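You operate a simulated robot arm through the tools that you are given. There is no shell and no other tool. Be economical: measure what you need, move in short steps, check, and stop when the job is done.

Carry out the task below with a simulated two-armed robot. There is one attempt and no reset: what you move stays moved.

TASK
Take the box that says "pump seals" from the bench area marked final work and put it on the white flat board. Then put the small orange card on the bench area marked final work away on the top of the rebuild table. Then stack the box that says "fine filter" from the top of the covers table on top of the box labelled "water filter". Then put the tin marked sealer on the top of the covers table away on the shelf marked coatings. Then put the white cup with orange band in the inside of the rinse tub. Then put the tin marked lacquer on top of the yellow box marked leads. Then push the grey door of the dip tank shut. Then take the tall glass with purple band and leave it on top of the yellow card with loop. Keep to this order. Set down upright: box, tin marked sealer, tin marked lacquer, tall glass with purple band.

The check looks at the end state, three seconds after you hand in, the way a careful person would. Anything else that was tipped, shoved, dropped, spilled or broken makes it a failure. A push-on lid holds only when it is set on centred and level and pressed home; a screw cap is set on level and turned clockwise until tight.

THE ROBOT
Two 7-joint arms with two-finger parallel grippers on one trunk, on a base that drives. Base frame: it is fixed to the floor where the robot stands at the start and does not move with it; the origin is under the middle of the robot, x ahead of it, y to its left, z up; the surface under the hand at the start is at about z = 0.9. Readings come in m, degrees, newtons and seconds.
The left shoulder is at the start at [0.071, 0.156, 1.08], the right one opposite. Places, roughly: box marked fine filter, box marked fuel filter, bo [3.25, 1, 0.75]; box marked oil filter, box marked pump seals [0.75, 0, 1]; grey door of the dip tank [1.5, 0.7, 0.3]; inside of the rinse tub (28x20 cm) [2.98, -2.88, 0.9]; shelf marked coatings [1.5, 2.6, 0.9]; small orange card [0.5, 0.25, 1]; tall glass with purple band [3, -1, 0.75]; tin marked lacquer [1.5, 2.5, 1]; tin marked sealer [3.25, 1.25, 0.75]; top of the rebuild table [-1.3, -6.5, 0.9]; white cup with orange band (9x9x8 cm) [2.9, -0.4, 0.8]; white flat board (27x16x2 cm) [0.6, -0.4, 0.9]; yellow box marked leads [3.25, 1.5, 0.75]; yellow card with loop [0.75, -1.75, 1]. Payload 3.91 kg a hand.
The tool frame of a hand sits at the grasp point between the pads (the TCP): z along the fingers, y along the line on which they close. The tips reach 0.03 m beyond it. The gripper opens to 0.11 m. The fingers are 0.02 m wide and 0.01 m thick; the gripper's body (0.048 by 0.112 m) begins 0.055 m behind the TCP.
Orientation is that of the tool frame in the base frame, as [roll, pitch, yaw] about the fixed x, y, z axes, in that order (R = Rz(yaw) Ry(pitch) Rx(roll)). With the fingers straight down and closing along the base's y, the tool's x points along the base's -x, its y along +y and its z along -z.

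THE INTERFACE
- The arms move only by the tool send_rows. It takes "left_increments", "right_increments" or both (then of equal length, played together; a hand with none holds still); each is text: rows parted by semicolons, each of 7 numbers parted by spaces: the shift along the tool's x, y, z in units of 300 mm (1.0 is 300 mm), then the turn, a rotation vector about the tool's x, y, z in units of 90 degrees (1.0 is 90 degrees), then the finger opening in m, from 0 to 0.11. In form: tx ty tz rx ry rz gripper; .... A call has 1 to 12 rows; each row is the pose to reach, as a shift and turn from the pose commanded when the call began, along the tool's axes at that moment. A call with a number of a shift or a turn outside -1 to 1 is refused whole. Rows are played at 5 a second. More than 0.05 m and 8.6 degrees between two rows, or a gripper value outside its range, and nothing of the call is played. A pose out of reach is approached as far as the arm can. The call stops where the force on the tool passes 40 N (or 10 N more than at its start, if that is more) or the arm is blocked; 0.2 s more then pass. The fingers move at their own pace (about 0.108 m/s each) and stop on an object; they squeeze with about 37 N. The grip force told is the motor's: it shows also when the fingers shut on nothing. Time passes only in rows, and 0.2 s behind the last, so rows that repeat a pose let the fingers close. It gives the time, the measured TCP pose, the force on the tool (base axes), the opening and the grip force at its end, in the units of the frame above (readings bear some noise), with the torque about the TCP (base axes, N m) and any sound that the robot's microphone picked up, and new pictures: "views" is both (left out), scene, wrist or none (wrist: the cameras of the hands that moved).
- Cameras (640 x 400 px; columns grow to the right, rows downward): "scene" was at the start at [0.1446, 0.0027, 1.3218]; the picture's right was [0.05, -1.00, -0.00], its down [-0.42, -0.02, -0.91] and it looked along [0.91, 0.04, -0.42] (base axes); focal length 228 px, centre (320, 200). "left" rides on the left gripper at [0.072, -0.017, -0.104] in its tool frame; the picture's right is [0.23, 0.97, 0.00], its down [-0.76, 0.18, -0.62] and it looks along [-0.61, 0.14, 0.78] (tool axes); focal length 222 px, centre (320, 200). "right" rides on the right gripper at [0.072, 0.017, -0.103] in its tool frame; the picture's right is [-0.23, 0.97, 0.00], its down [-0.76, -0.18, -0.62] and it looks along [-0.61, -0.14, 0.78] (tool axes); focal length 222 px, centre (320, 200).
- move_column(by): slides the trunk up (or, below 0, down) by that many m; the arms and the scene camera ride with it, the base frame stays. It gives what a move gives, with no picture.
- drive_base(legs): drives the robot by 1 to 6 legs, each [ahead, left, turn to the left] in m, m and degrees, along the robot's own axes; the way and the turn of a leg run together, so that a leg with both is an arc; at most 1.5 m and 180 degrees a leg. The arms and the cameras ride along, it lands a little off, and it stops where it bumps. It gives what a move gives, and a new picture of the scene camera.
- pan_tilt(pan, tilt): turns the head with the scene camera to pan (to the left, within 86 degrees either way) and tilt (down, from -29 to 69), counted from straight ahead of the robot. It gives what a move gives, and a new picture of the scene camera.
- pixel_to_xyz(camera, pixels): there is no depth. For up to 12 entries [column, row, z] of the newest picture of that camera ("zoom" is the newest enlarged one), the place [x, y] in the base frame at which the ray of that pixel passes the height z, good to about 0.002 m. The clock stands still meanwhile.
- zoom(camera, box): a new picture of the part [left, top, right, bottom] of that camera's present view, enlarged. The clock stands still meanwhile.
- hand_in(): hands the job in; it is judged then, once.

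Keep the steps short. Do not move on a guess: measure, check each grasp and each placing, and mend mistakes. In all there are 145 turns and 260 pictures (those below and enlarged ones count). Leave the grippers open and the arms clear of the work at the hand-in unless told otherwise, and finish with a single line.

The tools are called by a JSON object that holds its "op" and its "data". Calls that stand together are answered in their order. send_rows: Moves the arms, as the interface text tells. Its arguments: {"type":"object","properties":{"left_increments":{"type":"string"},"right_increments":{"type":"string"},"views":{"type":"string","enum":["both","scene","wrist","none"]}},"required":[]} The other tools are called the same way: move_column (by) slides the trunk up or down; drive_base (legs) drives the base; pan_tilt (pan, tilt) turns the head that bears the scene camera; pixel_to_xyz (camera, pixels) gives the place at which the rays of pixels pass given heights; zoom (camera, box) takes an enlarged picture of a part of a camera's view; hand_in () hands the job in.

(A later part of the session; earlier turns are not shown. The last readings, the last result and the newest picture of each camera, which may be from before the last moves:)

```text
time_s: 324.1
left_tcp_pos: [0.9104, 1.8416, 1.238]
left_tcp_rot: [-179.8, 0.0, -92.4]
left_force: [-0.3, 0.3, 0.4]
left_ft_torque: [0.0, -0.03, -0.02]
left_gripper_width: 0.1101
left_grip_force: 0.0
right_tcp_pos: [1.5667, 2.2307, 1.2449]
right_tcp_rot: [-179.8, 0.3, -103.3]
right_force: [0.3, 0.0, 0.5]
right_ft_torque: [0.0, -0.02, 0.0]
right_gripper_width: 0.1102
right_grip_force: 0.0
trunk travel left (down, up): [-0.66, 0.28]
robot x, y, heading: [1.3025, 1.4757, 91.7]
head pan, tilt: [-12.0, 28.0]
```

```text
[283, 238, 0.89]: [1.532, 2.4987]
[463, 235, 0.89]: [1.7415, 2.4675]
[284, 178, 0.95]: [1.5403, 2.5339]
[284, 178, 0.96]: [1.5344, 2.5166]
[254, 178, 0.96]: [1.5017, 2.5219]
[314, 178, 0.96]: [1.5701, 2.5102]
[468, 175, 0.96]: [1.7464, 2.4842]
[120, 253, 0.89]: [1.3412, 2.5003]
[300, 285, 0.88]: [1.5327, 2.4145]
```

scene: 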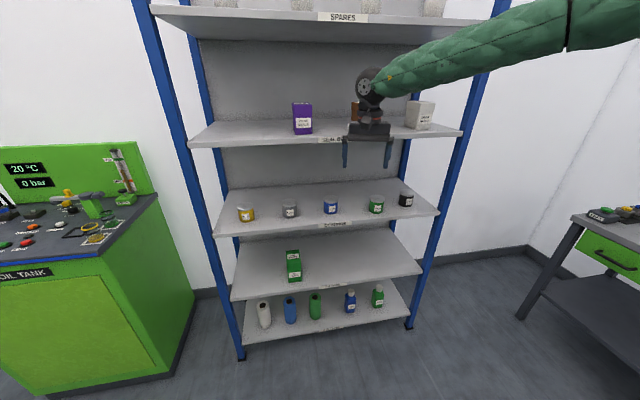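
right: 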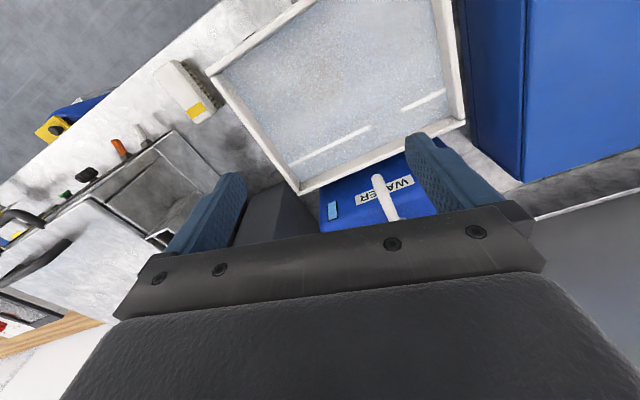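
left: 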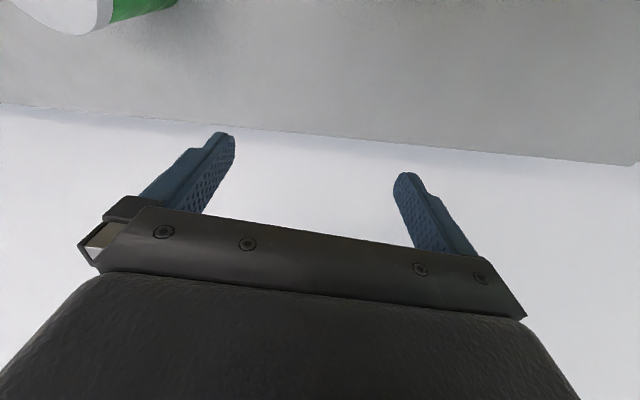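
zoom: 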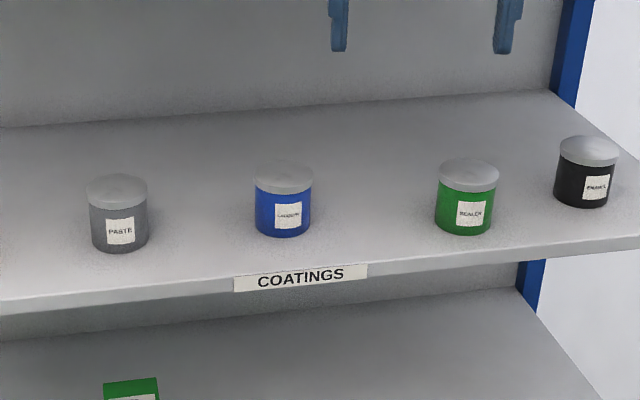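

Lacquer tin: centre ≈ (1.536, 2.512), diameter ≈ 0.068. Lowering the trunk and setting the hand tilted 35° just outside the shelf.

{"op": "move_column", "data": {"by": -0.165}}

{"op": "send_rows", "data": {"right_increments": "-0.028 0.025 0.07 0 -0.065 0 0.11; -0.057 0.049 0.14 0 -0.13 0 0.11; -0.085 0.074 0.21 0 -0.195 0 0.11; -0.114 0.098 0.28 0 -0.26 0 0.11; -0.142 0.122 0.35 0 -0.325 0 0.11; -0.171 0.147 0.41 0 -0.389 0 0.11; -0.171 0.147 0.41 0 -0.389 0 0.11"}}

```text
time_s: 325.9
left_tcp_pos: [0.911, 1.8414, 1.0736]
left_tcp_rot: [-179.8, 0.1, -92.3]
left_force: [0.1, -0.2, -0.2]
left_ft_torque: [-0.01, 0.03, 0.02]
left_gripper_width: 0.1101
left_grip_force: 0.1
right_tcp_pos: [1.5666, 2.2312, 1.0808]
right_tcp_rot: [-179.8, 0.1, -103.4]
right_force: [0.3, -0.1, -0.3]
right_ft_torque: [0.02, -0.02, -0.03]
right_gripper_width: 0.1101
right_grip_force: 0.2
trunk travel left (down, up): [-0.495, 0.445]
robot x, y, heading: [1.304, 1.472, 91.7]
head pan, tilt: [-12.0, 28.0]
```

```text
time_s: 327.5
left_tcp_pos: [0.9111, 1.842, 1.0739]
left_tcp_rot: [-179.9, 0.0, -92.3]
left_force: [-0.7, -0.1, 0.1]
left_ft_torque: [0.04, 0.01, 0.02]
left_gripper_width: 0.1099
left_grip_force: 0.0
right_tcp_pos: [1.5367, 2.2926, 0.9578]
right_tcp_rot: [-179.8, 35.3, -103.3]
right_force: [0.5, 0.1, 0.0]
right_ft_torque: [-0.02, -0.01, -0.01]
right_gripper_width: 0.1102
right_grip_force: 0.1
trunk travel left (down, up): [-0.495, 0.445]
robot x, y, heading: [1.3021, 1.4741, 92.0]
head pan, tilt: [-12.0, 28.0]
```

scene: 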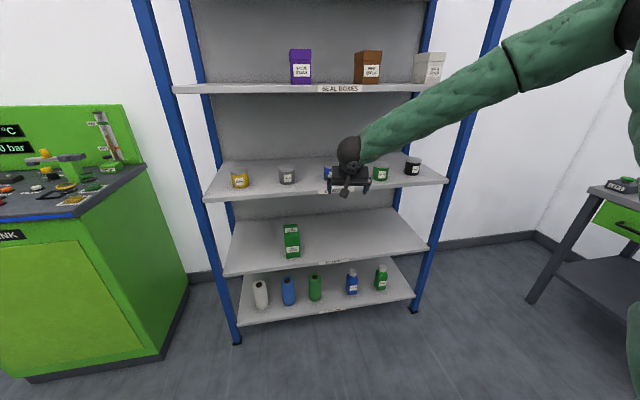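
right: 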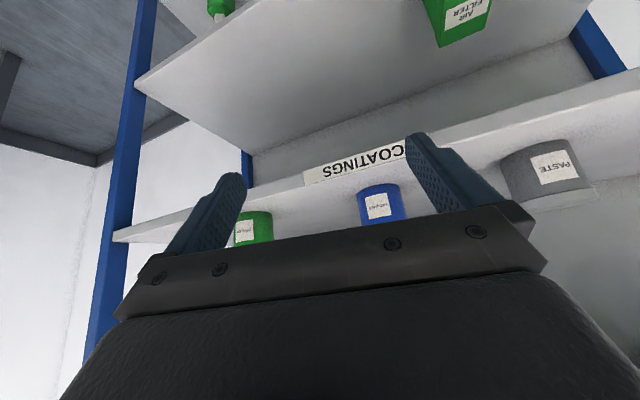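

Measuring the tin's base and the shelf edge with the wrist camera.

{"op": "pixel_to_xyz", "data": {"camera": "right", "pixels": [[378, 185, 0.89], [358, 191, 0.89], [400, 187, 0.89], [362, 222, 0.96], [408, 217, 0.96], [258, 213, 0.89], [380, 172, 0.89], [523, 150, 0.89]]}}

```text
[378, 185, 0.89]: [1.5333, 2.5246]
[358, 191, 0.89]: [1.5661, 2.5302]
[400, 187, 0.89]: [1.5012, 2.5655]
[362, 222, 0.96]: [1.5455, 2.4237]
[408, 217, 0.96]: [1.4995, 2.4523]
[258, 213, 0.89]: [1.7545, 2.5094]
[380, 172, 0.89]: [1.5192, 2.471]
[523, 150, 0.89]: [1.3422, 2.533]
```

Allowing for the known grazing bias (checked against the shelf edge), the lacquer is at (1.535, 2.51). Driving in 0.15 m first.

{"op": "drive_base", "data": {"legs": [[0.15, -0.004, -0.3]]}}

{"op": "send_rows", "data": {"right_increments": "0 0 0 0 0 0 0.11", "views": "wrist"}}

```text
time_s: 328.9
left_tcp_pos: [0.914, 1.9987, 1.0738]
left_tcp_rot: [-179.8, -0.1, -92.7]
left_force: [0.3, 0.5, -0.1]
left_ft_torque: [-0.03, 0.01, 0.01]
left_gripper_width: 0.1099
left_grip_force: 0.1
right_tcp_pos: [1.5453, 2.4437, 0.9559]
right_tcp_rot: [-179.6, 35.2, -103.7]
right_force: [0.9, -0.3, -1.0]
right_ft_torque: [-0.01, 0.02, -0.01]
right_gripper_width: 0.1099
right_grip_force: 0.0
trunk travel left (down, up): [-0.495, 0.445]
robot x, y, heading: [1.304, 1.626, 91.2]
head pan, tilt: [-12.0, 28.0]
```

scene: 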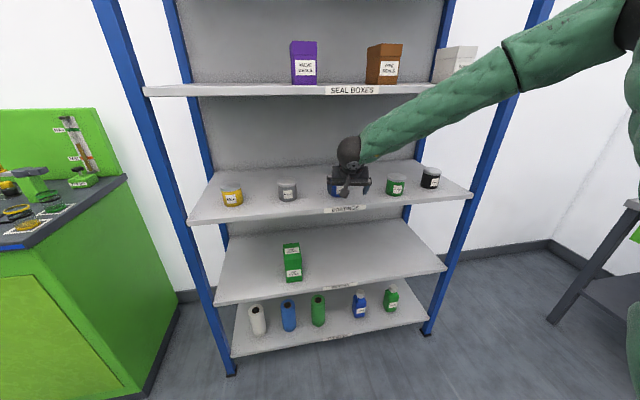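

```text
time_s: 329.3
left_tcp_pos: [0.9131, 1.9961, 1.073]
left_tcp_rot: [-179.8, 0.0, -92.8]
left_force: [-0.5, -0.2, -0.3]
left_ft_torque: [-0.02, -0.02, -0.01]
left_gripper_width: 0.1098
left_grip_force: 0.0
right_tcp_pos: [1.5435, 2.4412, 0.9573]
right_tcp_rot: [-179.8, 35.1, -103.7]
right_force: [0.2, 0.0, -1.1]
right_ft_torque: [0.02, 0.01, 0.03]
right_gripper_width: 0.1101
right_grip_force: 0.0
trunk travel left (down, up): [-0.495, 0.445]
robot x, y, heading: [1.3005, 1.6273, 91.1]
head pan, tilt: [-12.0, 28.0]
```

right: 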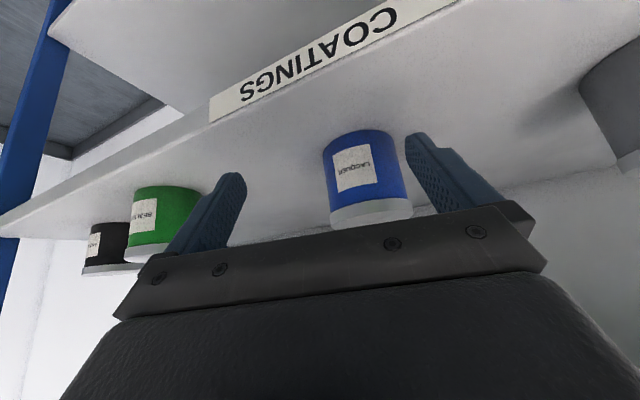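

{"op": "pixel_to_xyz", "data": {"camera": "right", "pixels": [[323, 150, 0.89], [396, 138, 0.89], [358, 131, 0.89], [330, 222, 0.96], [413, 212, 0.96], [308, 68, 0.89], [129, 205, 0.89]]}}

```text
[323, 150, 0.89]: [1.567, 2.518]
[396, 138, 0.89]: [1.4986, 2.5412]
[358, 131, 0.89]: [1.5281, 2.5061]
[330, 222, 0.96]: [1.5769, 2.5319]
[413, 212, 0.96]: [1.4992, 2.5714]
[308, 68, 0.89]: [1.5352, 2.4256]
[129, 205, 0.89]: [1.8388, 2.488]
```

Tin centre ≈ (1.533, 2.525). Shifting the hand 9 mm in −x, then driving forward 0.082.

{"op": "send_rows", "data": {"right_increments": "0.006 0.029 -0.004 0 0 0 0.11; 0.006 0.029 -0.004 0 0 0 0.11", "views": "none"}}

{"op": "drive_base", "data": {"legs": [[0.078, 0, 0]]}}

{"op": "zoom", "data": {"camera": "right", "box": [100, 50, 560, 320]}}

```text
time_s: 329.9
left_tcp_pos: [0.9145, 1.9964, 1.0735]
left_tcp_rot: [-179.7, 0.0, -92.8]
left_force: [0.2, 0.3, 0.3]
left_ft_torque: [0.02, 0.01, -0.03]
left_gripper_width: 0.1102
left_grip_force: 0.0
right_tcp_pos: [1.5346, 2.4418, 0.9567]
right_tcp_rot: [-179.8, 35.2, -103.7]
right_force: [-0.1, 0.2, -1.3]
right_ft_torque: [0.0, 0.0, 0.04]
right_gripper_width: 0.1098
right_grip_force: 0.0
trunk travel left (down, up): [-0.495, 0.445]
robot x, y, heading: [1.3007, 1.626, 91.2]
head pan, tilt: [-12.0, 28.0]
```

```text
time_s: 331.0
left_tcp_pos: [0.9115, 2.0767, 1.0726]
left_tcp_rot: [-179.8, 0.0, -92.8]
left_force: [-0.2, 0.1, -0.2]
left_ft_torque: [-0.03, 0.0, 0.01]
left_gripper_width: 0.1101
left_grip_force: 0.1
right_tcp_pos: [1.5338, 2.5217, 0.956]
right_tcp_rot: [-179.8, 35.1, -103.8]
right_force: [0.9, -0.2, 0.2]
right_ft_torque: [-0.03, 0.02, -0.01]
right_gripper_width: 0.1097
right_grip_force: 0.0
trunk travel left (down, up): [-0.495, 0.445]
robot x, y, heading: [1.3007, 1.706, 91.1]
head pan, tilt: [-12.0, 28.0]
```

scene: 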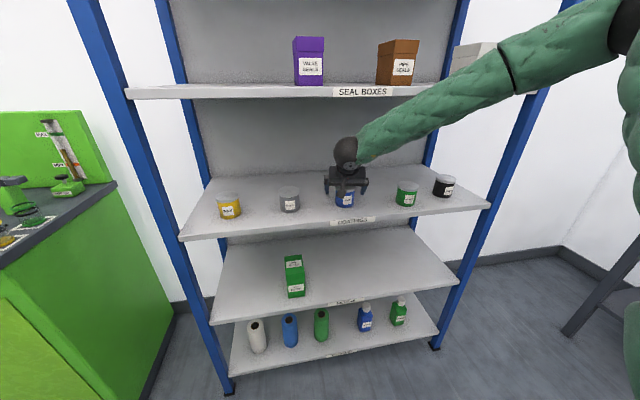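

```text
1.39 times, centred on (330, 185) of right
```

zoom: 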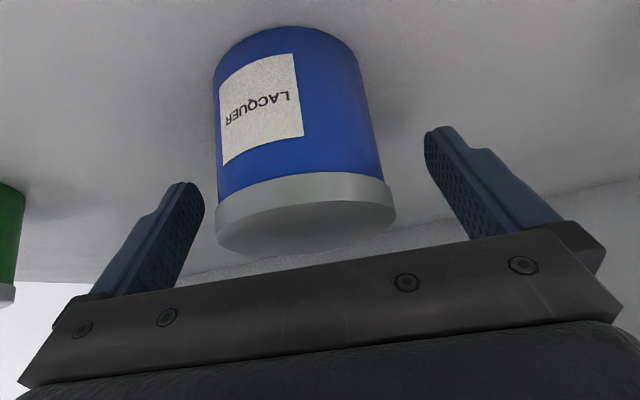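

The tin is centred between the fingers. Lowering 14 mm, closing, lifting 25 mm.

{"op": "send_rows", "data": {"right_increments": "0.01 0 0.025 0 0 0 0.11; 0.016 0 0.045 0 0 0 0.11; 0.016 0 0.045 0 0 0 0.05; 0.016 0 0.045 0 0 0 0.04; 0.016 0 0.045 0 0 0 0.04; 0.016 0 0.045 0 0 0 0.04; 0 0 0.02 0 0 0 0.04; -0.016 0 -0.005 0 0 0 0.04; -0.032 0 -0.025 0 0 0 0.04; -0.032 0 -0.025 0 0 0 0.04", "views": "wrist"}}

```text
time_s: 333.2
left_tcp_pos: [0.9128, 2.0752, 1.0735]
left_tcp_rot: [-179.8, -0.1, -92.8]
left_force: [-0.2, -0.1, -0.4]
left_ft_torque: [0.01, -0.03, -0.01]
left_gripper_width: 0.1099
left_grip_force: 0.0
right_tcp_pos: [1.5348, 2.5252, 0.968]
right_tcp_rot: [-179.8, 35.1, -103.7]
right_force: [0.1, -0.3, -2.1]
right_ft_torque: [0.03, 0.0, -0.02]
right_gripper_width: 0.0674
right_grip_force: 36.6
trunk travel left (down, up): [-0.495, 0.445]
robot x, y, heading: [1.3008, 1.7039, 91.2]
head pan, tilt: [-12.0, 28.0]
```

right: 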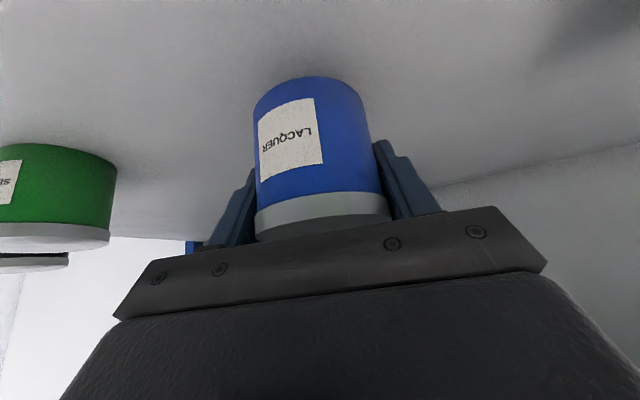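

Gripped (0.067 m). Backing out of the shelf, raising the trunk, and driving around to the covers table.

{"op": "drive_base", "data": {"legs": [[-0.23, 0, 0]]}}

{"op": "move_column", "data": {"by": 0.25}}

{"op": "drive_base", "data": {"legs": [[0, -0.92, 0], [-0.24, 0, 0], [0, 0, -45.5], [0, 0, -45.5], [0.22, 0, 0]]}}

{"op": "pan_tilt", "data": {"pan": 15, "tilt": 35}}

```text
time_s: 334.9
left_tcp_pos: [0.9159, 1.8424, 1.0726]
left_tcp_rot: [-179.8, 0.0, -93.0]
left_force: [-0.8, 0.8, -0.1]
left_ft_torque: [-0.01, -0.01, 0.0]
left_gripper_width: 0.1099
left_grip_force: 0.0
right_tcp_pos: [1.5411, 2.2914, 0.9689]
right_tcp_rot: [-179.8, 35.2, -103.9]
right_force: [-0.4, -0.9, -2.1]
right_ft_torque: [0.02, 0.02, -0.01]
right_gripper_width: 0.0674
right_grip_force: 36.7
trunk travel left (down, up): [-0.495, 0.445]
robot x, y, heading: [1.3054, 1.4704, 91.0]
head pan, tilt: [-12.0, 28.0]
```

scene: 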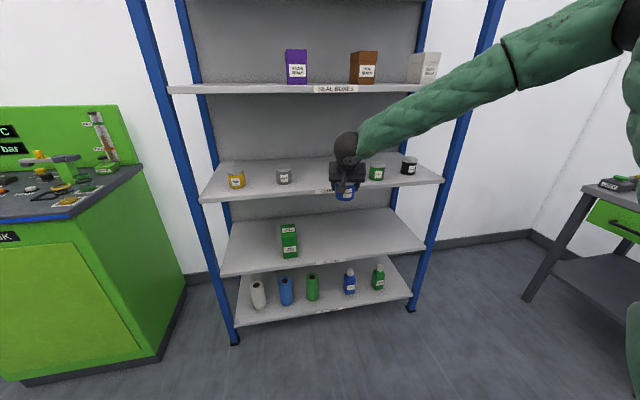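

```text
time_s: 337.5
left_tcp_pos: [0.9173, 1.845, 1.324]
left_tcp_rot: [-179.8, -0.1, -92.9]
left_force: [-0.4, 0.1, 0.1]
left_ft_torque: [-0.03, 0.0, -0.01]
left_gripper_width: 0.1099
left_grip_force: 0.1
right_tcp_pos: [1.5414, 2.2922, 1.2187]
right_tcp_rot: [-179.8, 35.2, -104.0]
right_force: [0.2, 0.1, -2.4]
right_ft_torque: [-0.02, -0.02, 0.02]
right_gripper_width: 0.0672
right_grip_force: 37.0
trunk travel left (down, up): [-0.745, 0.195]
robot x, y, heading: [1.3051, 1.4749, 91.1]
head pan, tilt: [-12.0, 28.0]
```

```text
time_s: 349.1
left_tcp_pos: [2.8306, 1.6401, 1.3229]
left_tcp_rot: [-179.8, 0.0, 176.8]
left_force: [-0.3, 0.4, 0.1]
left_ft_torque: [0.03, -0.01, -0.03]
left_gripper_width: 0.1099
left_grip_force: 0.0
right_tcp_pos: [3.2764, 1.0151, 1.2175]
right_tcp_rot: [-179.8, 35.1, 166.0]
right_force: [0.0, -0.1, -2.2]
right_ft_torque: [0.01, -0.01, 0.02]
right_gripper_width: 0.0672
right_grip_force: 36.7
trunk travel left (down, up): [-0.745, 0.195]
robot x, y, heading: [2.4561, 1.2507, 0.8]
head pan, tilt: [-12.0, 28.0]
```

scene: 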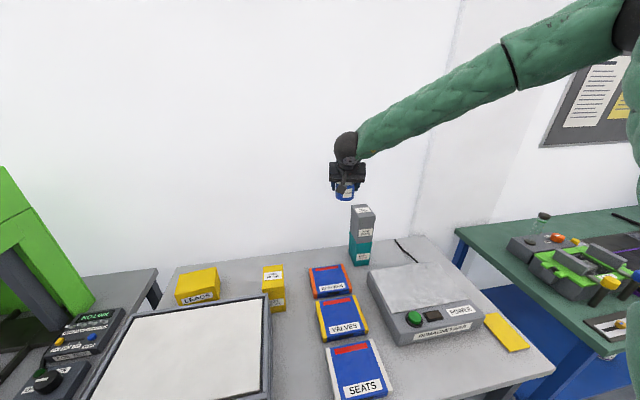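

```text
time_s: 350.1
left_tcp_pos: [2.8292, 1.6402, 1.3233]
left_tcp_rot: [-179.9, 0.0, 176.9]
left_force: [0.6, 0.2, 0.4]
left_ft_torque: [0.01, -0.02, -0.02]
left_gripper_width: 0.1101
left_grip_force: 0.1
right_tcp_pos: [3.2741, 1.0149, 1.2188]
right_tcp_rot: [-179.8, 35.2, 165.9]
right_force: [-0.2, -0.8, -1.3]
right_ft_torque: [-0.01, -0.01, 0.01]
right_gripper_width: 0.0676
right_grip_force: 36.8
trunk travel left (down, up): [-0.745, 0.195]
robot x, y, heading: [2.4562, 1.2552, 0.7]
head pan, tilt: [15.0, 35.0]
```

scene: 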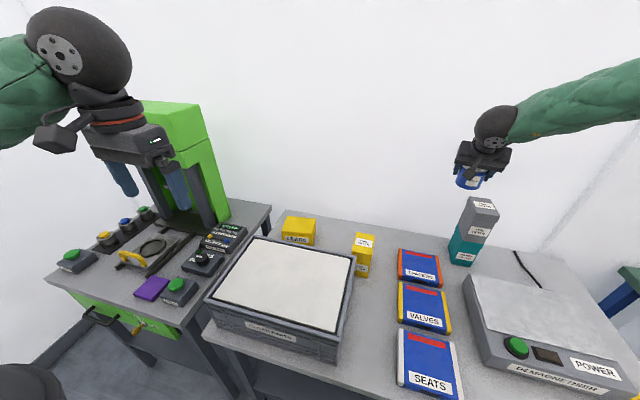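

Measuring the LEADS box from this side.

{"op": "zoom", "data": {"camera": "scene", "box": [260, 195, 380, 285]}}

```text
4.44 times, centred on (320, 240) of scene
```

zoom: 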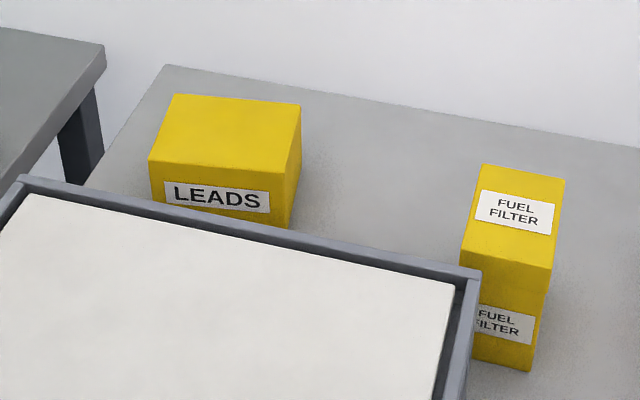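

{"op": "pixel_to_xyz", "data": {"camera": "zoom", "pixels": [[175, 94, 0.88], [301, 105, 0.88], [287, 175, 0.88], [150, 160, 0.88], [175, 94, 0.9], [301, 105, 0.9], [287, 175, 0.9], [150, 160, 0.9], [299, 173, 0.8], [289, 230, 0.8]]}}

```text
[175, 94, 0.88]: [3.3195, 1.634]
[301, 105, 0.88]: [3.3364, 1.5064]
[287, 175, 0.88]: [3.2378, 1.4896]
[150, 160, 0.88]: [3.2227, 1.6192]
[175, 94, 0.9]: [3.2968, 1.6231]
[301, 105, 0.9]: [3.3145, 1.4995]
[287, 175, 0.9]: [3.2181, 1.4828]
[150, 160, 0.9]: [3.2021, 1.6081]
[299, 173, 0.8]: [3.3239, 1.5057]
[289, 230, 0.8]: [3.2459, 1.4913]
```

LEADS box: top centre (3.273, 1.558), top z ≈ 0.885. Strafing left 0.543 with the tin high.

{"op": "drive_base", "data": {"legs": [[0, 0.543, -0.5]]}}

{"op": "move_column", "data": {"by": -0.2}}

{"op": "pan_tilt", "data": {"pan": -12, "tilt": 35}}

```text
time_s: 353.2
left_tcp_pos: [2.8267, 2.1851, 1.3233]
left_tcp_rot: [-179.8, 0.0, 176.5]
left_force: [-0.2, 0.5, 0.1]
left_ft_torque: [-0.01, 0.02, 0.02]
left_gripper_width: 0.1098
left_grip_force: 0.1
right_tcp_pos: [3.2672, 1.5571, 1.2182]
right_tcp_rot: [-179.8, 35.2, 165.5]
right_force: [-0.2, -0.3, -2.1]
right_ft_torque: [0.02, -0.02, 0.01]
right_gripper_width: 0.0672
right_grip_force: 36.5
trunk travel left (down, up): [-0.745, 0.195]
robot x, y, heading: [2.4507, 1.8015, 0.3]
head pan, tilt: [15.0, 35.0]
```

scene: 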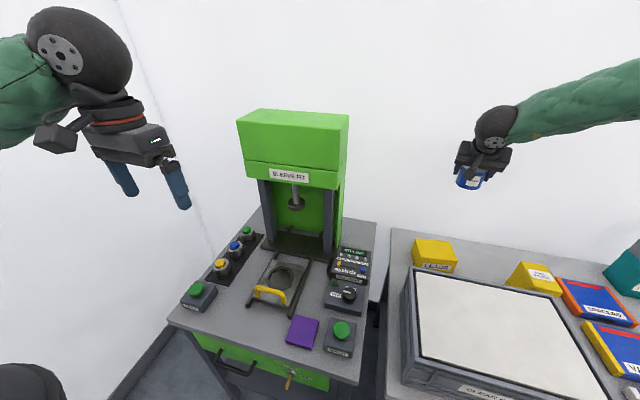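

```text
time_s: 355.4
left_tcp_pos: [2.8261, 2.1856, 1.1229]
left_tcp_rot: [-179.7, 0.0, 176.5]
left_force: [0.4, 0.1, 0.2]
left_ft_torque: [0.02, -0.01, -0.01]
left_gripper_width: 0.1101
left_grip_force: 0.0
right_tcp_pos: [3.2685, 1.5576, 1.018]
right_tcp_rot: [-179.8, 35.2, 165.5]
right_force: [0.4, 0.2, -2.1]
right_ft_torque: [-0.01, -0.03, -0.01]
right_gripper_width: 0.0673
right_grip_force: 37.0
trunk travel left (down, up): [-0.545, 0.395]
robot x, y, heading: [2.4525, 1.7991, 0.4]
head pan, tilt: [15.0, 35.0]
```

```text
time_s: 356.3
left_tcp_pos: [2.8269, 2.1858, 1.1238]
left_tcp_rot: [-179.8, 0.0, 176.5]
left_force: [-0.6, -0.6, -0.5]
left_ft_torque: [0.02, -0.01, 0.01]
left_gripper_width: 0.1099
left_grip_force: 0.0
right_tcp_pos: [3.2677, 1.557, 1.0181]
right_tcp_rot: [-180.0, 35.2, 165.6]
right_force: [0.2, 0.3, -2.0]
right_ft_torque: [-0.03, -0.01, -0.02]
right_gripper_width: 0.0671
right_grip_force: 37.2
trunk travel left (down, up): [-0.545, 0.395]
robot x, y, heading: [2.4492, 1.8014, 0.3]
head pan, tilt: [-12.0, 35.0]
```

scene: 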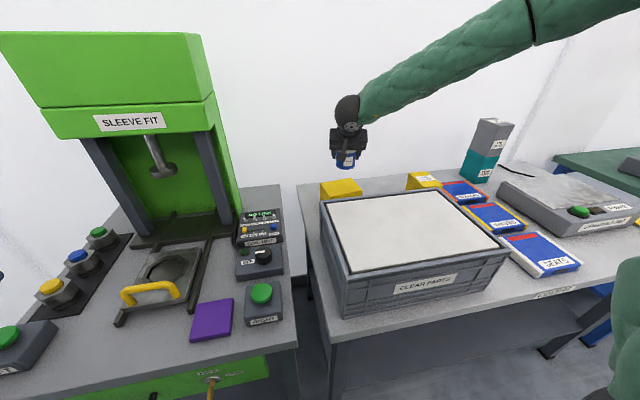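

Lowering to about 2 cm above the box and checking.

{"op": "send_rows", "data": {"right_increments": "0.025 0 0.045 0 0 0 0.04; 0.052 0 0.09 0 0 0 0.04; 0.08 0 0.13 0 0 0 0.04; 0.1 0 0.16 0 0 0 0.04; 0.1 0 0.16 0 0 0 0.04"}}

{"op": "zoom", "data": {"camera": "scene", "box": [290, 100, 470, 240]}}

```text
time_s: 357.5
left_tcp_pos: [2.8263, 2.1867, 1.1239]
left_tcp_rot: [-179.8, -0.1, 176.5]
left_force: [0.3, -0.8, -0.3]
left_ft_torque: [-0.01, -0.01, -0.04]
left_gripper_width: 0.1099
left_grip_force: 0.1
right_tcp_pos: [3.2716, 1.5558, 0.9621]
right_tcp_rot: [-179.8, 35.3, 165.5]
right_force: [0.7, 0.2, -1.8]
right_ft_torque: [0.01, -0.02, 0.0]
right_gripper_width: 0.0672
right_grip_force: 37.0
trunk travel left (down, up): [-0.545, 0.395]
robot x, y, heading: [2.4505, 1.801, 0.6]
head pan, tilt: [-12.0, 35.0]
```

scene: 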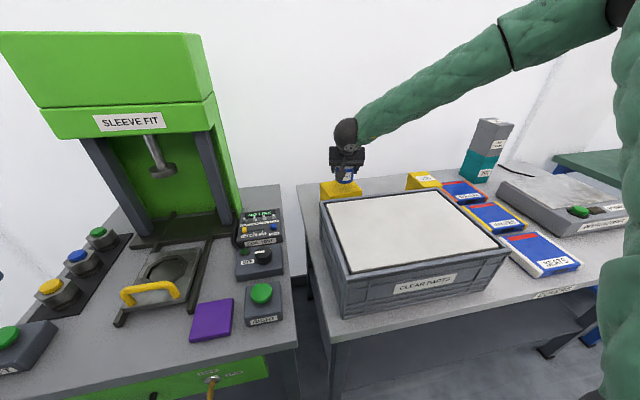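
right: 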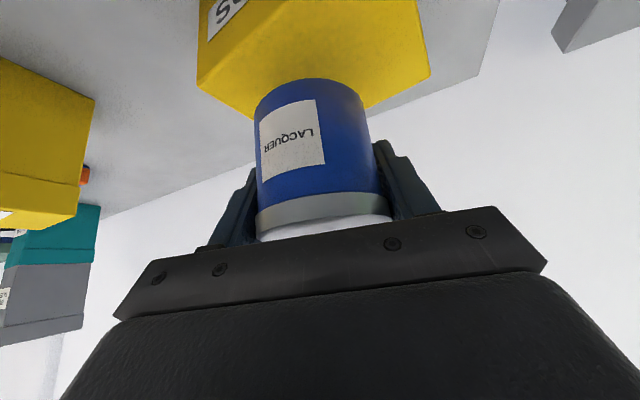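

```text
2.86 times, centred on (380, 170) of scene
```

zoom: 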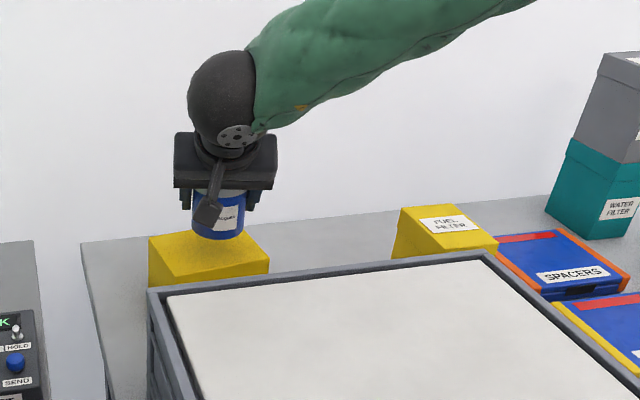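

{"op": "pixel_to_xyz", "data": {"camera": "right", "pixels": [[430, 75, 0.885], [365, 108, 0.885], [252, 120, 0.885], [197, 85, 0.885], [415, 0, 0.885], [222, 30, 0.885], [312, 80, 0.91]]}}

```text
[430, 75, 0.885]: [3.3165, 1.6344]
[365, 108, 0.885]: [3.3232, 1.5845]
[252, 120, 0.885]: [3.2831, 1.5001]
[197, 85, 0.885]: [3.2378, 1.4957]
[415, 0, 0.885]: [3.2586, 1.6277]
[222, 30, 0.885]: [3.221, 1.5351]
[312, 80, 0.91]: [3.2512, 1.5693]
```

The box's top spans x 3.22–3.33, y 1.495–1.634; the tin is over its middle. Lowering to contact.

{"op": "send_rows", "data": {"right_increments": "0.023 0.01 0.033 0 0 0 0.04; 0.033 0.01 0.047 0 0 0 0.04; 0.039 0.01 0.055 0 0 0 0.04; 0.045 0.01 0.063 0 0 0 0.04; 0.05 0.01 0.07 0 0 0 0.04; 0.055 0.01 0.077 0 0 0 0.04; 0.06 0.01 0.084 0 0 0 0.04; 0.064 0.01 0.09 0 0 0 0.04", "views": "none"}}

```text
time_s: 359.3
left_tcp_pos: [2.8269, 2.1853, 1.1244]
left_tcp_rot: [-179.8, 0.1, 176.5]
left_force: [0.3, 0.7, 0.0]
left_ft_torque: [-0.01, -0.03, 0.01]
left_gripper_width: 0.11
left_grip_force: 0.1
right_tcp_pos: [3.2727, 1.5589, 0.9272]
right_tcp_rot: [-179.9, 35.0, 165.5]
right_force: [0.1, 0.2, -1.7]
right_ft_torque: [0.0, 0.01, 0.0]
right_gripper_width: 0.0669
right_grip_force: 36.9
trunk travel left (down, up): [-0.545, 0.395]
robot x, y, heading: [2.4468, 1.8015, 0.5]
head pan, tilt: [-12.0, 35.0]
```

No contact yet; continuing in 2 mm steps.

{"op": "send_rows", "data": {"right_increments": "0.004 0 0.0055 0 0 0 0.04; 0.008 0 0.011 0 0 0 0.04; 0.012 0 0.0165 0 0 0 0.04; 0.016 0 0.022 0 0 0 0.04; 0.02 0 0.0275 0 0 0 0.04; 0.024 0 0.033 0 0 0 0.04; 0.028 0 0.0385 0 0 0 0.04", "views": "both"}}

```text
time_s: 360.9
left_tcp_pos: [2.8245, 2.1843, 1.1243]
left_tcp_rot: [-179.7, 0.1, 176.4]
left_force: [0.3, -0.6, -0.4]
left_ft_torque: [0.0, 0.0, -0.01]
left_gripper_width: 0.11
left_grip_force: 0.2
right_tcp_pos: [3.2697, 1.5604, 0.9156]
right_tcp_rot: [-179.9, 35.2, 165.5]
right_force: [-1.0, 1.0, 27.5]
right_ft_torque: [0.2, 0.19, 0.06]
right_gripper_width: 0.0671
right_grip_force: 36.7
trunk travel left (down, up): [-0.545, 0.395]
robot x, y, heading: [2.45, 1.8025, 0.4]
head pan, tilt: [-12.0, 35.0]
```

scene: 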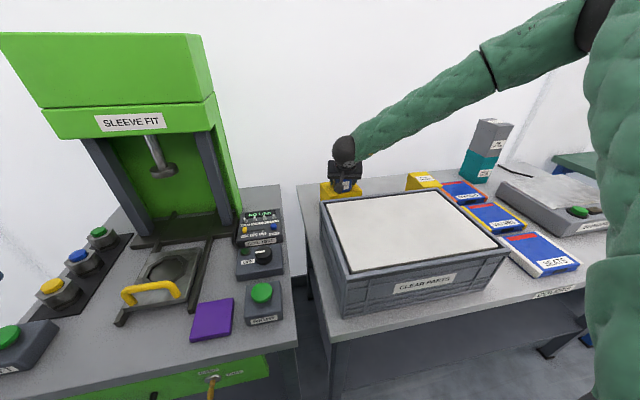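
right: 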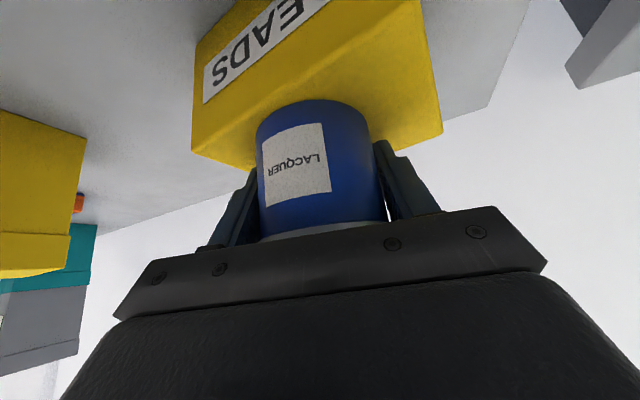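

Contact (27 N). The tin sits on the box. Easing 1.5 mm, opening, and drawing back and up along the tool axis.

{"op": "send_rows", "data": {"right_increments": "-0.004 0 -0.005 0 0 0 0.05; -0.004 0 -0.005 0 0 0 0.09; -0.004 0 -0.005 0 0 0 0.11; -0.004 0 -0.005 0 0 0 0.11; -0.03 0 -0.05 0 0 0 0.11; -0.07 0 -0.12 0 0 0 0.11; -0.12 0 -0.24 0 0 0 0.11; -0.12 0 -0.38 0 0 0 0.11; -0.12 0 -0.52 0 0 0 0.11; -0.12 0 -0.66 0 0 0 0.11"}}

{"op": "zoom", "data": {"camera": "scene", "box": [290, 100, 470, 240]}}

```text
time_s: 363.1
left_tcp_pos: [2.8248, 2.1869, 1.1234]
left_tcp_rot: [-179.7, 0.1, 176.6]
left_force: [-0.1, 1.3, 0.5]
left_ft_torque: [-0.04, -0.01, 0.02]
left_gripper_width: 0.11
left_grip_force: 0.1
right_tcp_pos: [3.1855, 1.5822, 1.0968]
right_tcp_rot: [-179.8, 35.2, 165.4]
right_force: [0.2, 0.6, 0.3]
right_ft_torque: [-0.03, -0.01, 0.03]
right_gripper_width: 0.1101
right_grip_force: 0.1
trunk travel left (down, up): [-0.545, 0.395]
robot x, y, heading: [2.4499, 1.803, 0.6]
head pan, tilt: [-12.0, 35.0]
```

scene: 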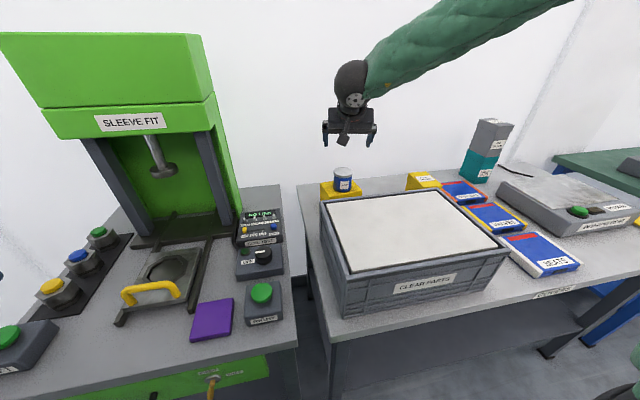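
right: 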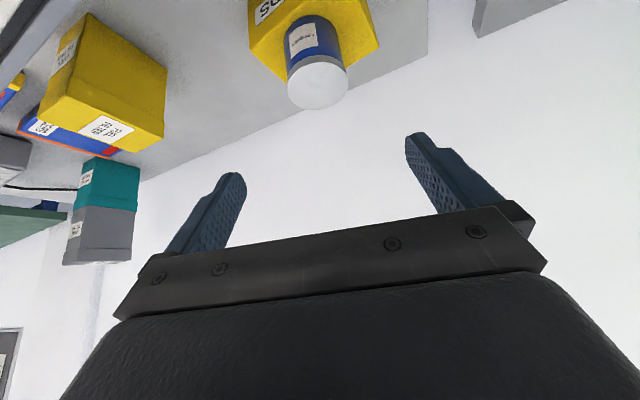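

```text
2.86 times, centred on (380, 170) of scene
```

zoom: 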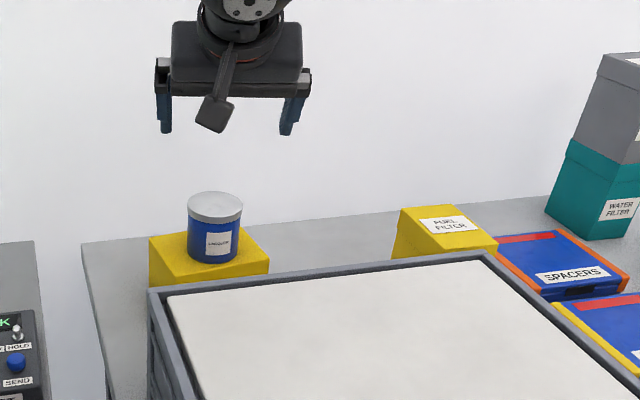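

The lacquer stands on the LEADS box. Next, the dip tank door. I level and raise the right hand, then drive to the open aisle, turn to face −x, and stop south of the door.

{"op": "send_rows", "data": {"right_increments": "-0.002 0 -0.1 0 0.065 0 0.11; -0.005 0 -0.2 0 0.13 0 0.11; -0.007 0 -0.3 0 0.195 0 0.08; -0.01 0 -0.4 0 0.26 0 0.04; -0.012 0 -0.5 0 0.325 0 0; -0.015 0 -0.6 0 0.391 0 0", "views": "none"}}

{"op": "drive_base", "data": {"legs": [[0, -0.62, 0], [-0.2, 0, 0], [0, 0, 60], [0, 0, 60], [0, 0, 59.5], [0, 0.87, 0]]}}

{"op": "pan_tilt", "data": {"pan": -30, "tilt": 50}}

```text
time_s: 364.5
left_tcp_pos: [2.8254, 2.1866, 1.1231]
left_tcp_rot: [-179.7, 0.1, 176.6]
left_force: [-0.3, 0.7, 0.2]
left_ft_torque: [0.02, 0.0, 0.0]
left_gripper_width: 0.1099
left_grip_force: 0.1
right_tcp_pos: [3.0919, 1.6076, 1.2483]
right_tcp_rot: [-179.8, -0.1, 165.4]
right_force: [-0.5, -1.4, -0.4]
right_ft_torque: [0.01, 0.0, 0.0]
right_gripper_width: 0.0
right_grip_force: 36.5
trunk travel left (down, up): [-0.545, 0.395]
robot x, y, heading: [2.4512, 1.8046, 0.4]
head pan, tilt: [-12.0, 35.0]
```

```text
time_s: 381.3
left_tcp_pos: [1.8942, -0.0735, 1.1235]
left_tcp_rot: [-179.8, 0.0, -3.2]
left_force: [-0.4, -1.1, 0.2]
left_ft_torque: [0.01, -0.01, -0.02]
left_gripper_width: 0.1102
left_grip_force: 0.2
right_tcp_pos: [1.624, 0.5044, 1.2485]
right_tcp_rot: [-179.8, 0.0, -14.4]
right_force: [-0.8, 0.4, -0.7]
right_ft_torque: [0.02, -0.01, 0.01]
right_gripper_width: 0.0004
right_grip_force: 37.1
trunk travel left (down, up): [-0.545, 0.395]
robot x, y, heading: [2.2684, 0.3131, -179.3]
head pan, tilt: [-12.0, 35.0]
```

scene: 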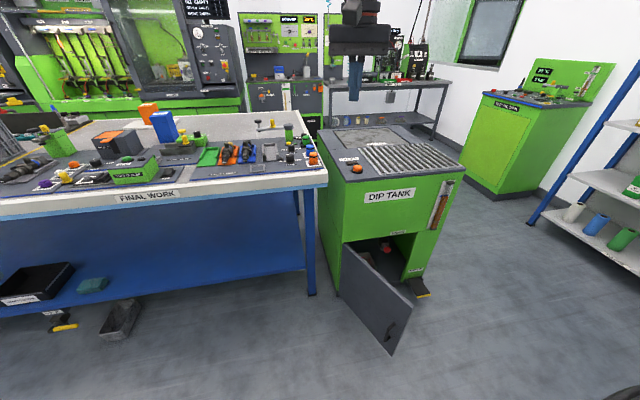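

```text
time_s: 382.1
left_tcp_pos: [1.8935, -0.0737, 1.1228]
left_tcp_rot: [-179.8, 0.0, -3.3]
left_force: [-0.6, -0.3, 0.6]
left_ft_torque: [0.03, -0.01, -0.02]
left_gripper_width: 0.11
left_grip_force: 0.0
right_tcp_pos: [1.6235, 0.5045, 1.2476]
right_tcp_rot: [-179.7, 0.1, -14.5]
right_force: [0.3, -0.1, 0.2]
right_ft_torque: [0.02, 0.03, 0.01]
right_gripper_width: 0.0002
right_grip_force: 36.3
trunk travel left (down, up): [-0.545, 0.395]
robot x, y, heading: [2.2696, 0.3142, -179.1]
head pan, tilt: [-30.0, 50.0]
```

scene: 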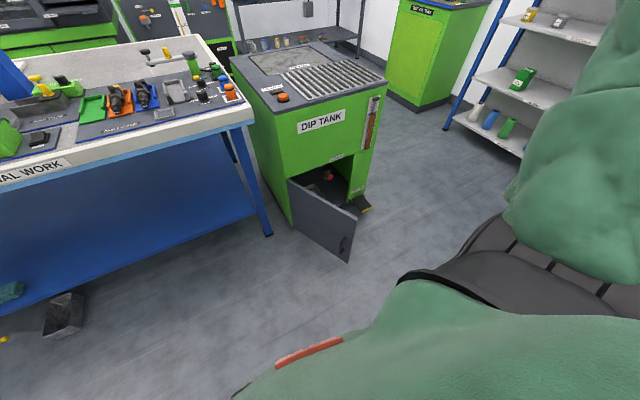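

The door is well in view. Zooming for details and measuring its corners.

{"op": "zoom", "data": {"camera": "scene", "box": [260, 120, 400, 270]}}

{"op": "pixel_to_xyz", "data": {"camera": "scene", "pixels": [[348, 262, 0.07], [357, 219, 0.45], [289, 180, 0.45], [296, 229, 0.07], [296, 229, 0], [348, 262, 0], [345, 240, 0.25], [365, 212, 0], [350, 200, 0.07], [357, 219, 0.4]]}}

```text
2.67 times, centred on (330, 195) of scene
```

zoom: 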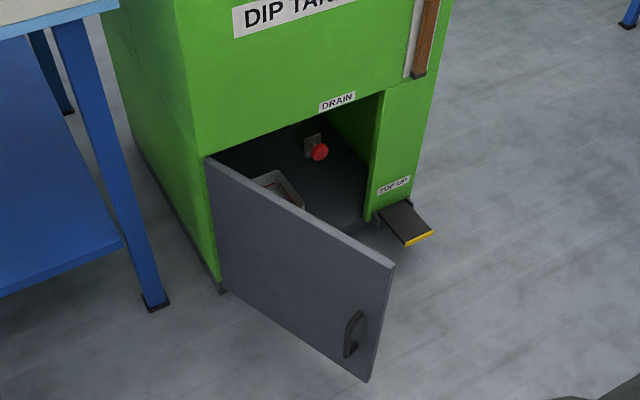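

```text
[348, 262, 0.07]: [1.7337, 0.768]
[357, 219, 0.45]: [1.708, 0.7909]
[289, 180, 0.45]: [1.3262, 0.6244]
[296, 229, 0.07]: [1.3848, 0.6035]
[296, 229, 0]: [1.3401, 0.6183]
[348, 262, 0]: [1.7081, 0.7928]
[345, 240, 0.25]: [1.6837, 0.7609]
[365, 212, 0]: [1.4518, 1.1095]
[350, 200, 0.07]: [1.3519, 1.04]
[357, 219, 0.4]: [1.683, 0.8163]
```

Door: hinge (1.35, 0.62), free edge (1.72, 0.785), z up to 0.47; there's a foot pedal at (1.4, 1.08) to avoid (low). I'll lower the trunk and point the closed right fingers forward-down, staying south of the door.

{"op": "move_column", "data": {"by": -0.54}}

{"op": "send_rows", "data": {"right_increments": "0 0 0.14 0 -0.064 0 0; 0 0 0.28 0 -0.127 0 0; 0 0 0.42 0 -0.19 0 0; 0 0 0.56 0 -0.254 0 0; 0 0 0.7 0 -0.317 0 0; 0 0 0.84 0 -0.38 0 0; 0 0 1 0 -0.444 0 0", "views": "both"}}

```text
refused: -0.54 is not a number from -0.4 to 0.4
```

```text
time_s: 383.7
left_tcp_pos: [1.8908, -0.0726, 1.1229]
left_tcp_rot: [-179.8, -0.1, -3.3]
left_force: [0.0, -0.3, -0.3]
left_ft_torque: [-0.02, -0.03, -0.03]
left_gripper_width: 0.11
left_grip_force: 0.1
right_tcp_pos: [1.6231, 0.5086, 0.9467]
right_tcp_rot: [-179.7, 39.8, -14.3]
right_force: [-0.5, 0.6, -0.2]
right_ft_torque: [-0.01, -0.03, -0.01]
right_gripper_width: 0.0
right_grip_force: 37.1
trunk travel left (down, up): [-0.545, 0.395]
robot x, y, heading: [2.2683, 0.313, -179.3]
head pan, tilt: [-30.0, 50.0]
```

scene: 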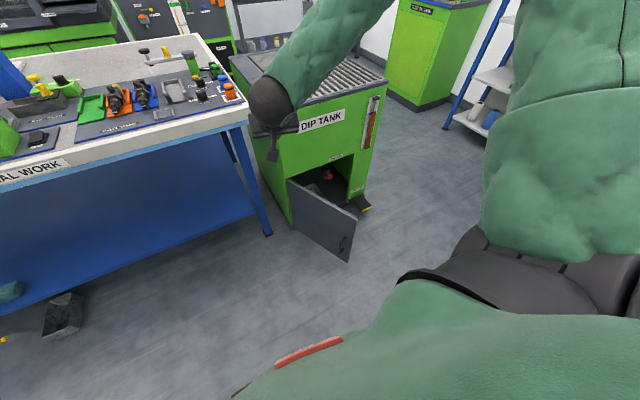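
right: 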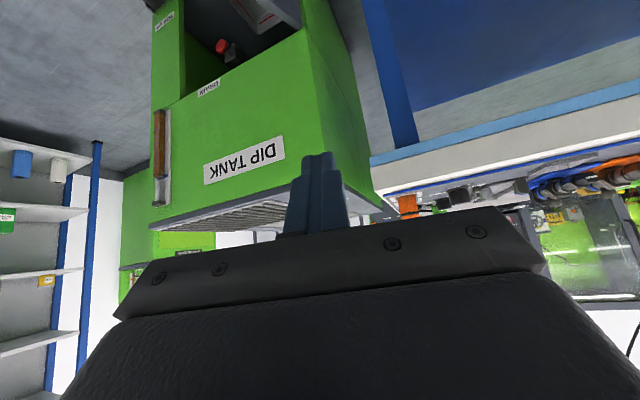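

The trunk limit is 0.4 per call: lowering 0.4, then 0.145.

{"op": "move_column", "data": {"by": -0.4}}

{"op": "move_column", "data": {"by": -0.14}}

{"op": "pan_tilt", "data": {"pan": -12, "tilt": 35}}

```text
time_s: 387.5
left_tcp_pos: [1.8935, -0.0728, 0.7231]
left_tcp_rot: [-179.7, 0.0, -3.3]
left_force: [0.8, -0.3, 0.4]
left_ft_torque: [0.03, 0.03, 0.01]
left_gripper_width: 0.1099
left_grip_force: 0.1
right_tcp_pos: [1.625, 0.5059, 0.5476]
right_tcp_rot: [-179.8, 39.9, -14.2]
right_force: [0.5, 0.0, -0.4]
right_ft_torque: [0.0, 0.02, -0.01]
right_gripper_width: 0.0
right_grip_force: 36.7
trunk travel left (down, up): [-0.145, 0.795]
robot x, y, heading: [2.2667, 0.3164, -179.2]
head pan, tilt: [-30.0, 50.0]
```

```text
time_s: 389.2
left_tcp_pos: [1.8936, -0.0722, 0.5824]
left_tcp_rot: [-179.7, 0.0, -3.4]
left_force: [-0.2, 0.9, -0.3]
left_ft_torque: [0.01, 0.0, 0.02]
left_gripper_width: 0.1101
left_grip_force: 0.0
right_tcp_pos: [1.6244, 0.5071, 0.4087]
right_tcp_rot: [-179.8, 39.9, -14.1]
right_force: [-0.1, -0.6, -0.3]
right_ft_torque: [0.01, 0.03, 0.01]
right_gripper_width: 0.0
right_grip_force: 37.0
trunk travel left (down, up): [-0.005, 0.935]
robot x, y, heading: [2.2657, 0.3137, -179.4]
head pan, tilt: [-30.0, 50.0]
```

```text
time_s: 390.0
left_tcp_pos: [1.8938, -0.0727, 0.583]
left_tcp_rot: [-179.8, 0.0, -3.4]
left_force: [-0.2, 0.1, -0.1]
left_ft_torque: [0.01, -0.02, 0.07]
left_gripper_width: 0.1101
left_grip_force: 0.1
right_tcp_pos: [1.6239, 0.5065, 0.408]
right_tcp_rot: [-179.9, 39.9, -14.2]
right_force: [0.5, 0.2, 0.1]
right_ft_torque: [0.02, 0.0, 0.0]
right_gripper_width: 0.0003
right_grip_force: 37.2
trunk travel left (down, up): [-0.005, 0.935]
robot x, y, heading: [2.2693, 0.3131, -179.2]
head pan, tilt: [-12.0, 35.0]
```

scene: 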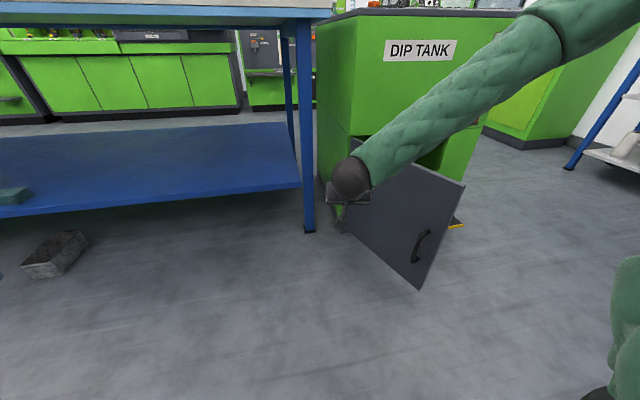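

The hand is low beside the door. Pushing: first the sideways approach and the first part of the swing.

{"op": "drive_base", "data": {"legs": [[-0.03, -0.2, 0], [0.064, -0.12, 0]]}}

```text
time_s: 392.5
left_tcp_pos: [1.8547, 0.2472, 0.5837]
left_tcp_rot: [-179.8, 0.0, -3.2]
left_force: [0.9, -0.2, -1.1]
left_ft_torque: [-0.04, 0.01, 0.01]
left_gripper_width: 0.1098
left_grip_force: 0.0
right_tcp_pos: [1.586, 0.8279, 0.4072]
right_tcp_rot: [-179.7, 39.9, -14.2]
right_force: [-0.1, -0.1, 0.0]
right_ft_torque: [-0.01, 0.0, 0.0]
right_gripper_width: 0.0
right_grip_force: 36.8
trunk travel left (down, up): [-0.005, 0.935]
robot x, y, heading: [2.2275, 0.6297, -179.4]
head pan, tilt: [-12.0, 35.0]
```

scene: 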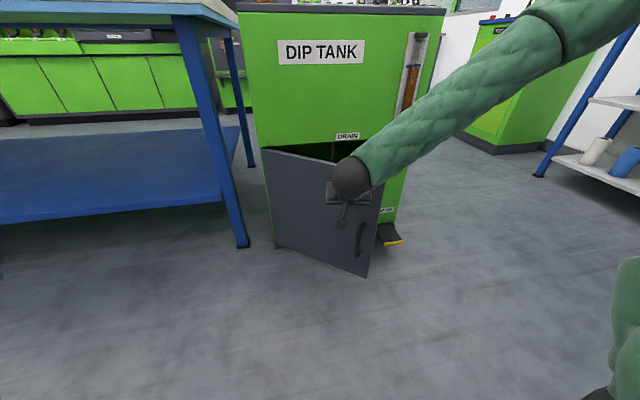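

The door is swinging. Continuing along the arc.

{"op": "drive_base", "data": {"legs": [[0.092, -0.075, 0], [0.085, -0.03, 0]]}}

```text
time_s: 394.5
left_tcp_pos: [1.676, 0.3515, 0.5838]
left_tcp_rot: [-179.8, 0.0, -3.4]
left_force: [0.1, 1.0, 0.8]
left_ft_torque: [-0.01, 0.0, -0.02]
left_gripper_width: 0.1098
left_grip_force: 0.0
right_tcp_pos: [1.4096, 0.9302, 0.4098]
right_tcp_rot: [-179.8, 39.9, -14.4]
right_force: [-0.4, 0.2, 1.1]
right_ft_torque: [0.0, 0.0, -0.05]
right_gripper_width: 0.0
right_grip_force: 37.2
trunk travel left (down, up): [-0.005, 0.935]
robot x, y, heading: [2.049, 0.7351, -179.2]
head pan, tilt: [-12.0, 35.0]
```

scene: 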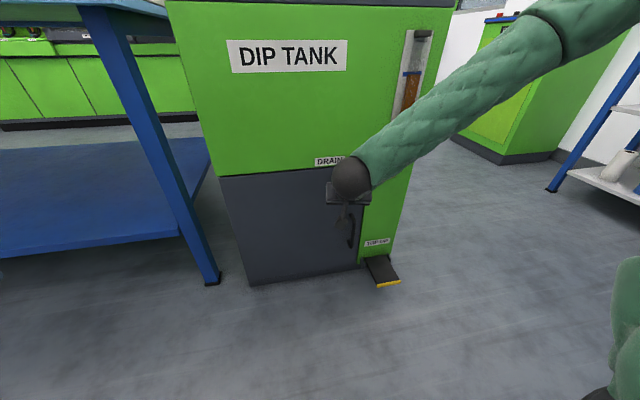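

The door looks nearly closed. A gentle final push with the arm, watching the force.

{"op": "send_rows", "data": {"right_increments": "-0.02 0 0.017 0 0 0 0; -0.04 0 0.034 0 0 0 0; -0.06 0 0.05 0 0 0 0; -0.08 0 0.067 0 0 0 0; -0.1 0 0.084 0 0 0 0; -0.12 0 0.1 0 0 0 0; -0.14 0 0.117 0 0 0 0", "views": "scene"}}

{"op": "zoom", "data": {"camera": "scene", "box": [190, 130, 430, 300]}}

```text
time_s: 395.4
left_tcp_pos: [1.6768, 0.3514, 0.584]
left_tcp_rot: [-179.8, 0.0, -3.4]
left_force: [-0.2, 0.0, -0.5]
left_ft_torque: [-0.01, 0.02, 0.03]
left_gripper_width: 0.1101
left_grip_force: 0.1
right_tcp_pos: [1.388, 0.9354, 0.4085]
right_tcp_rot: [-179.8, 39.5, -14.3]
right_force: [14.8, 1.0, 10.9]
right_ft_torque: [0.01, 0.09, 0.02]
right_gripper_width: 0.0
right_grip_force: 36.6
trunk travel left (down, up): [-0.005, 0.935]
robot x, y, heading: [2.0531, 0.738, -179.3]
head pan, tilt: [-12.0, 35.0]
stopped in row 4 (right hand): the force on the tool passed its limit at 54 N (the readings are from after the stop); the commanded pose is now the measured one
```

scene: 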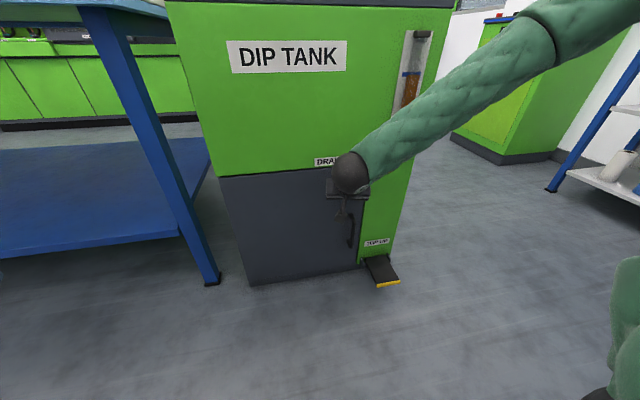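

```text
2.35 times, centred on (310, 215) of scene
```

zoom: 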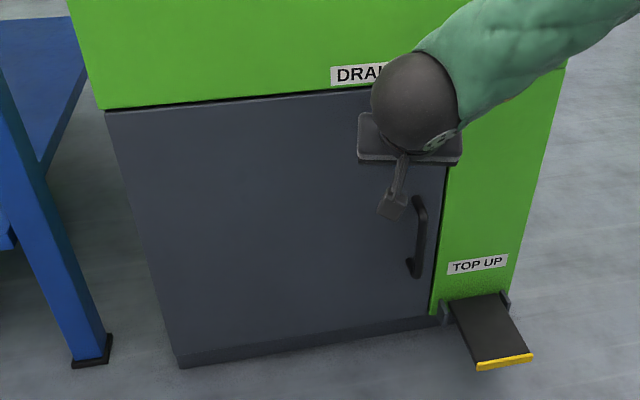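

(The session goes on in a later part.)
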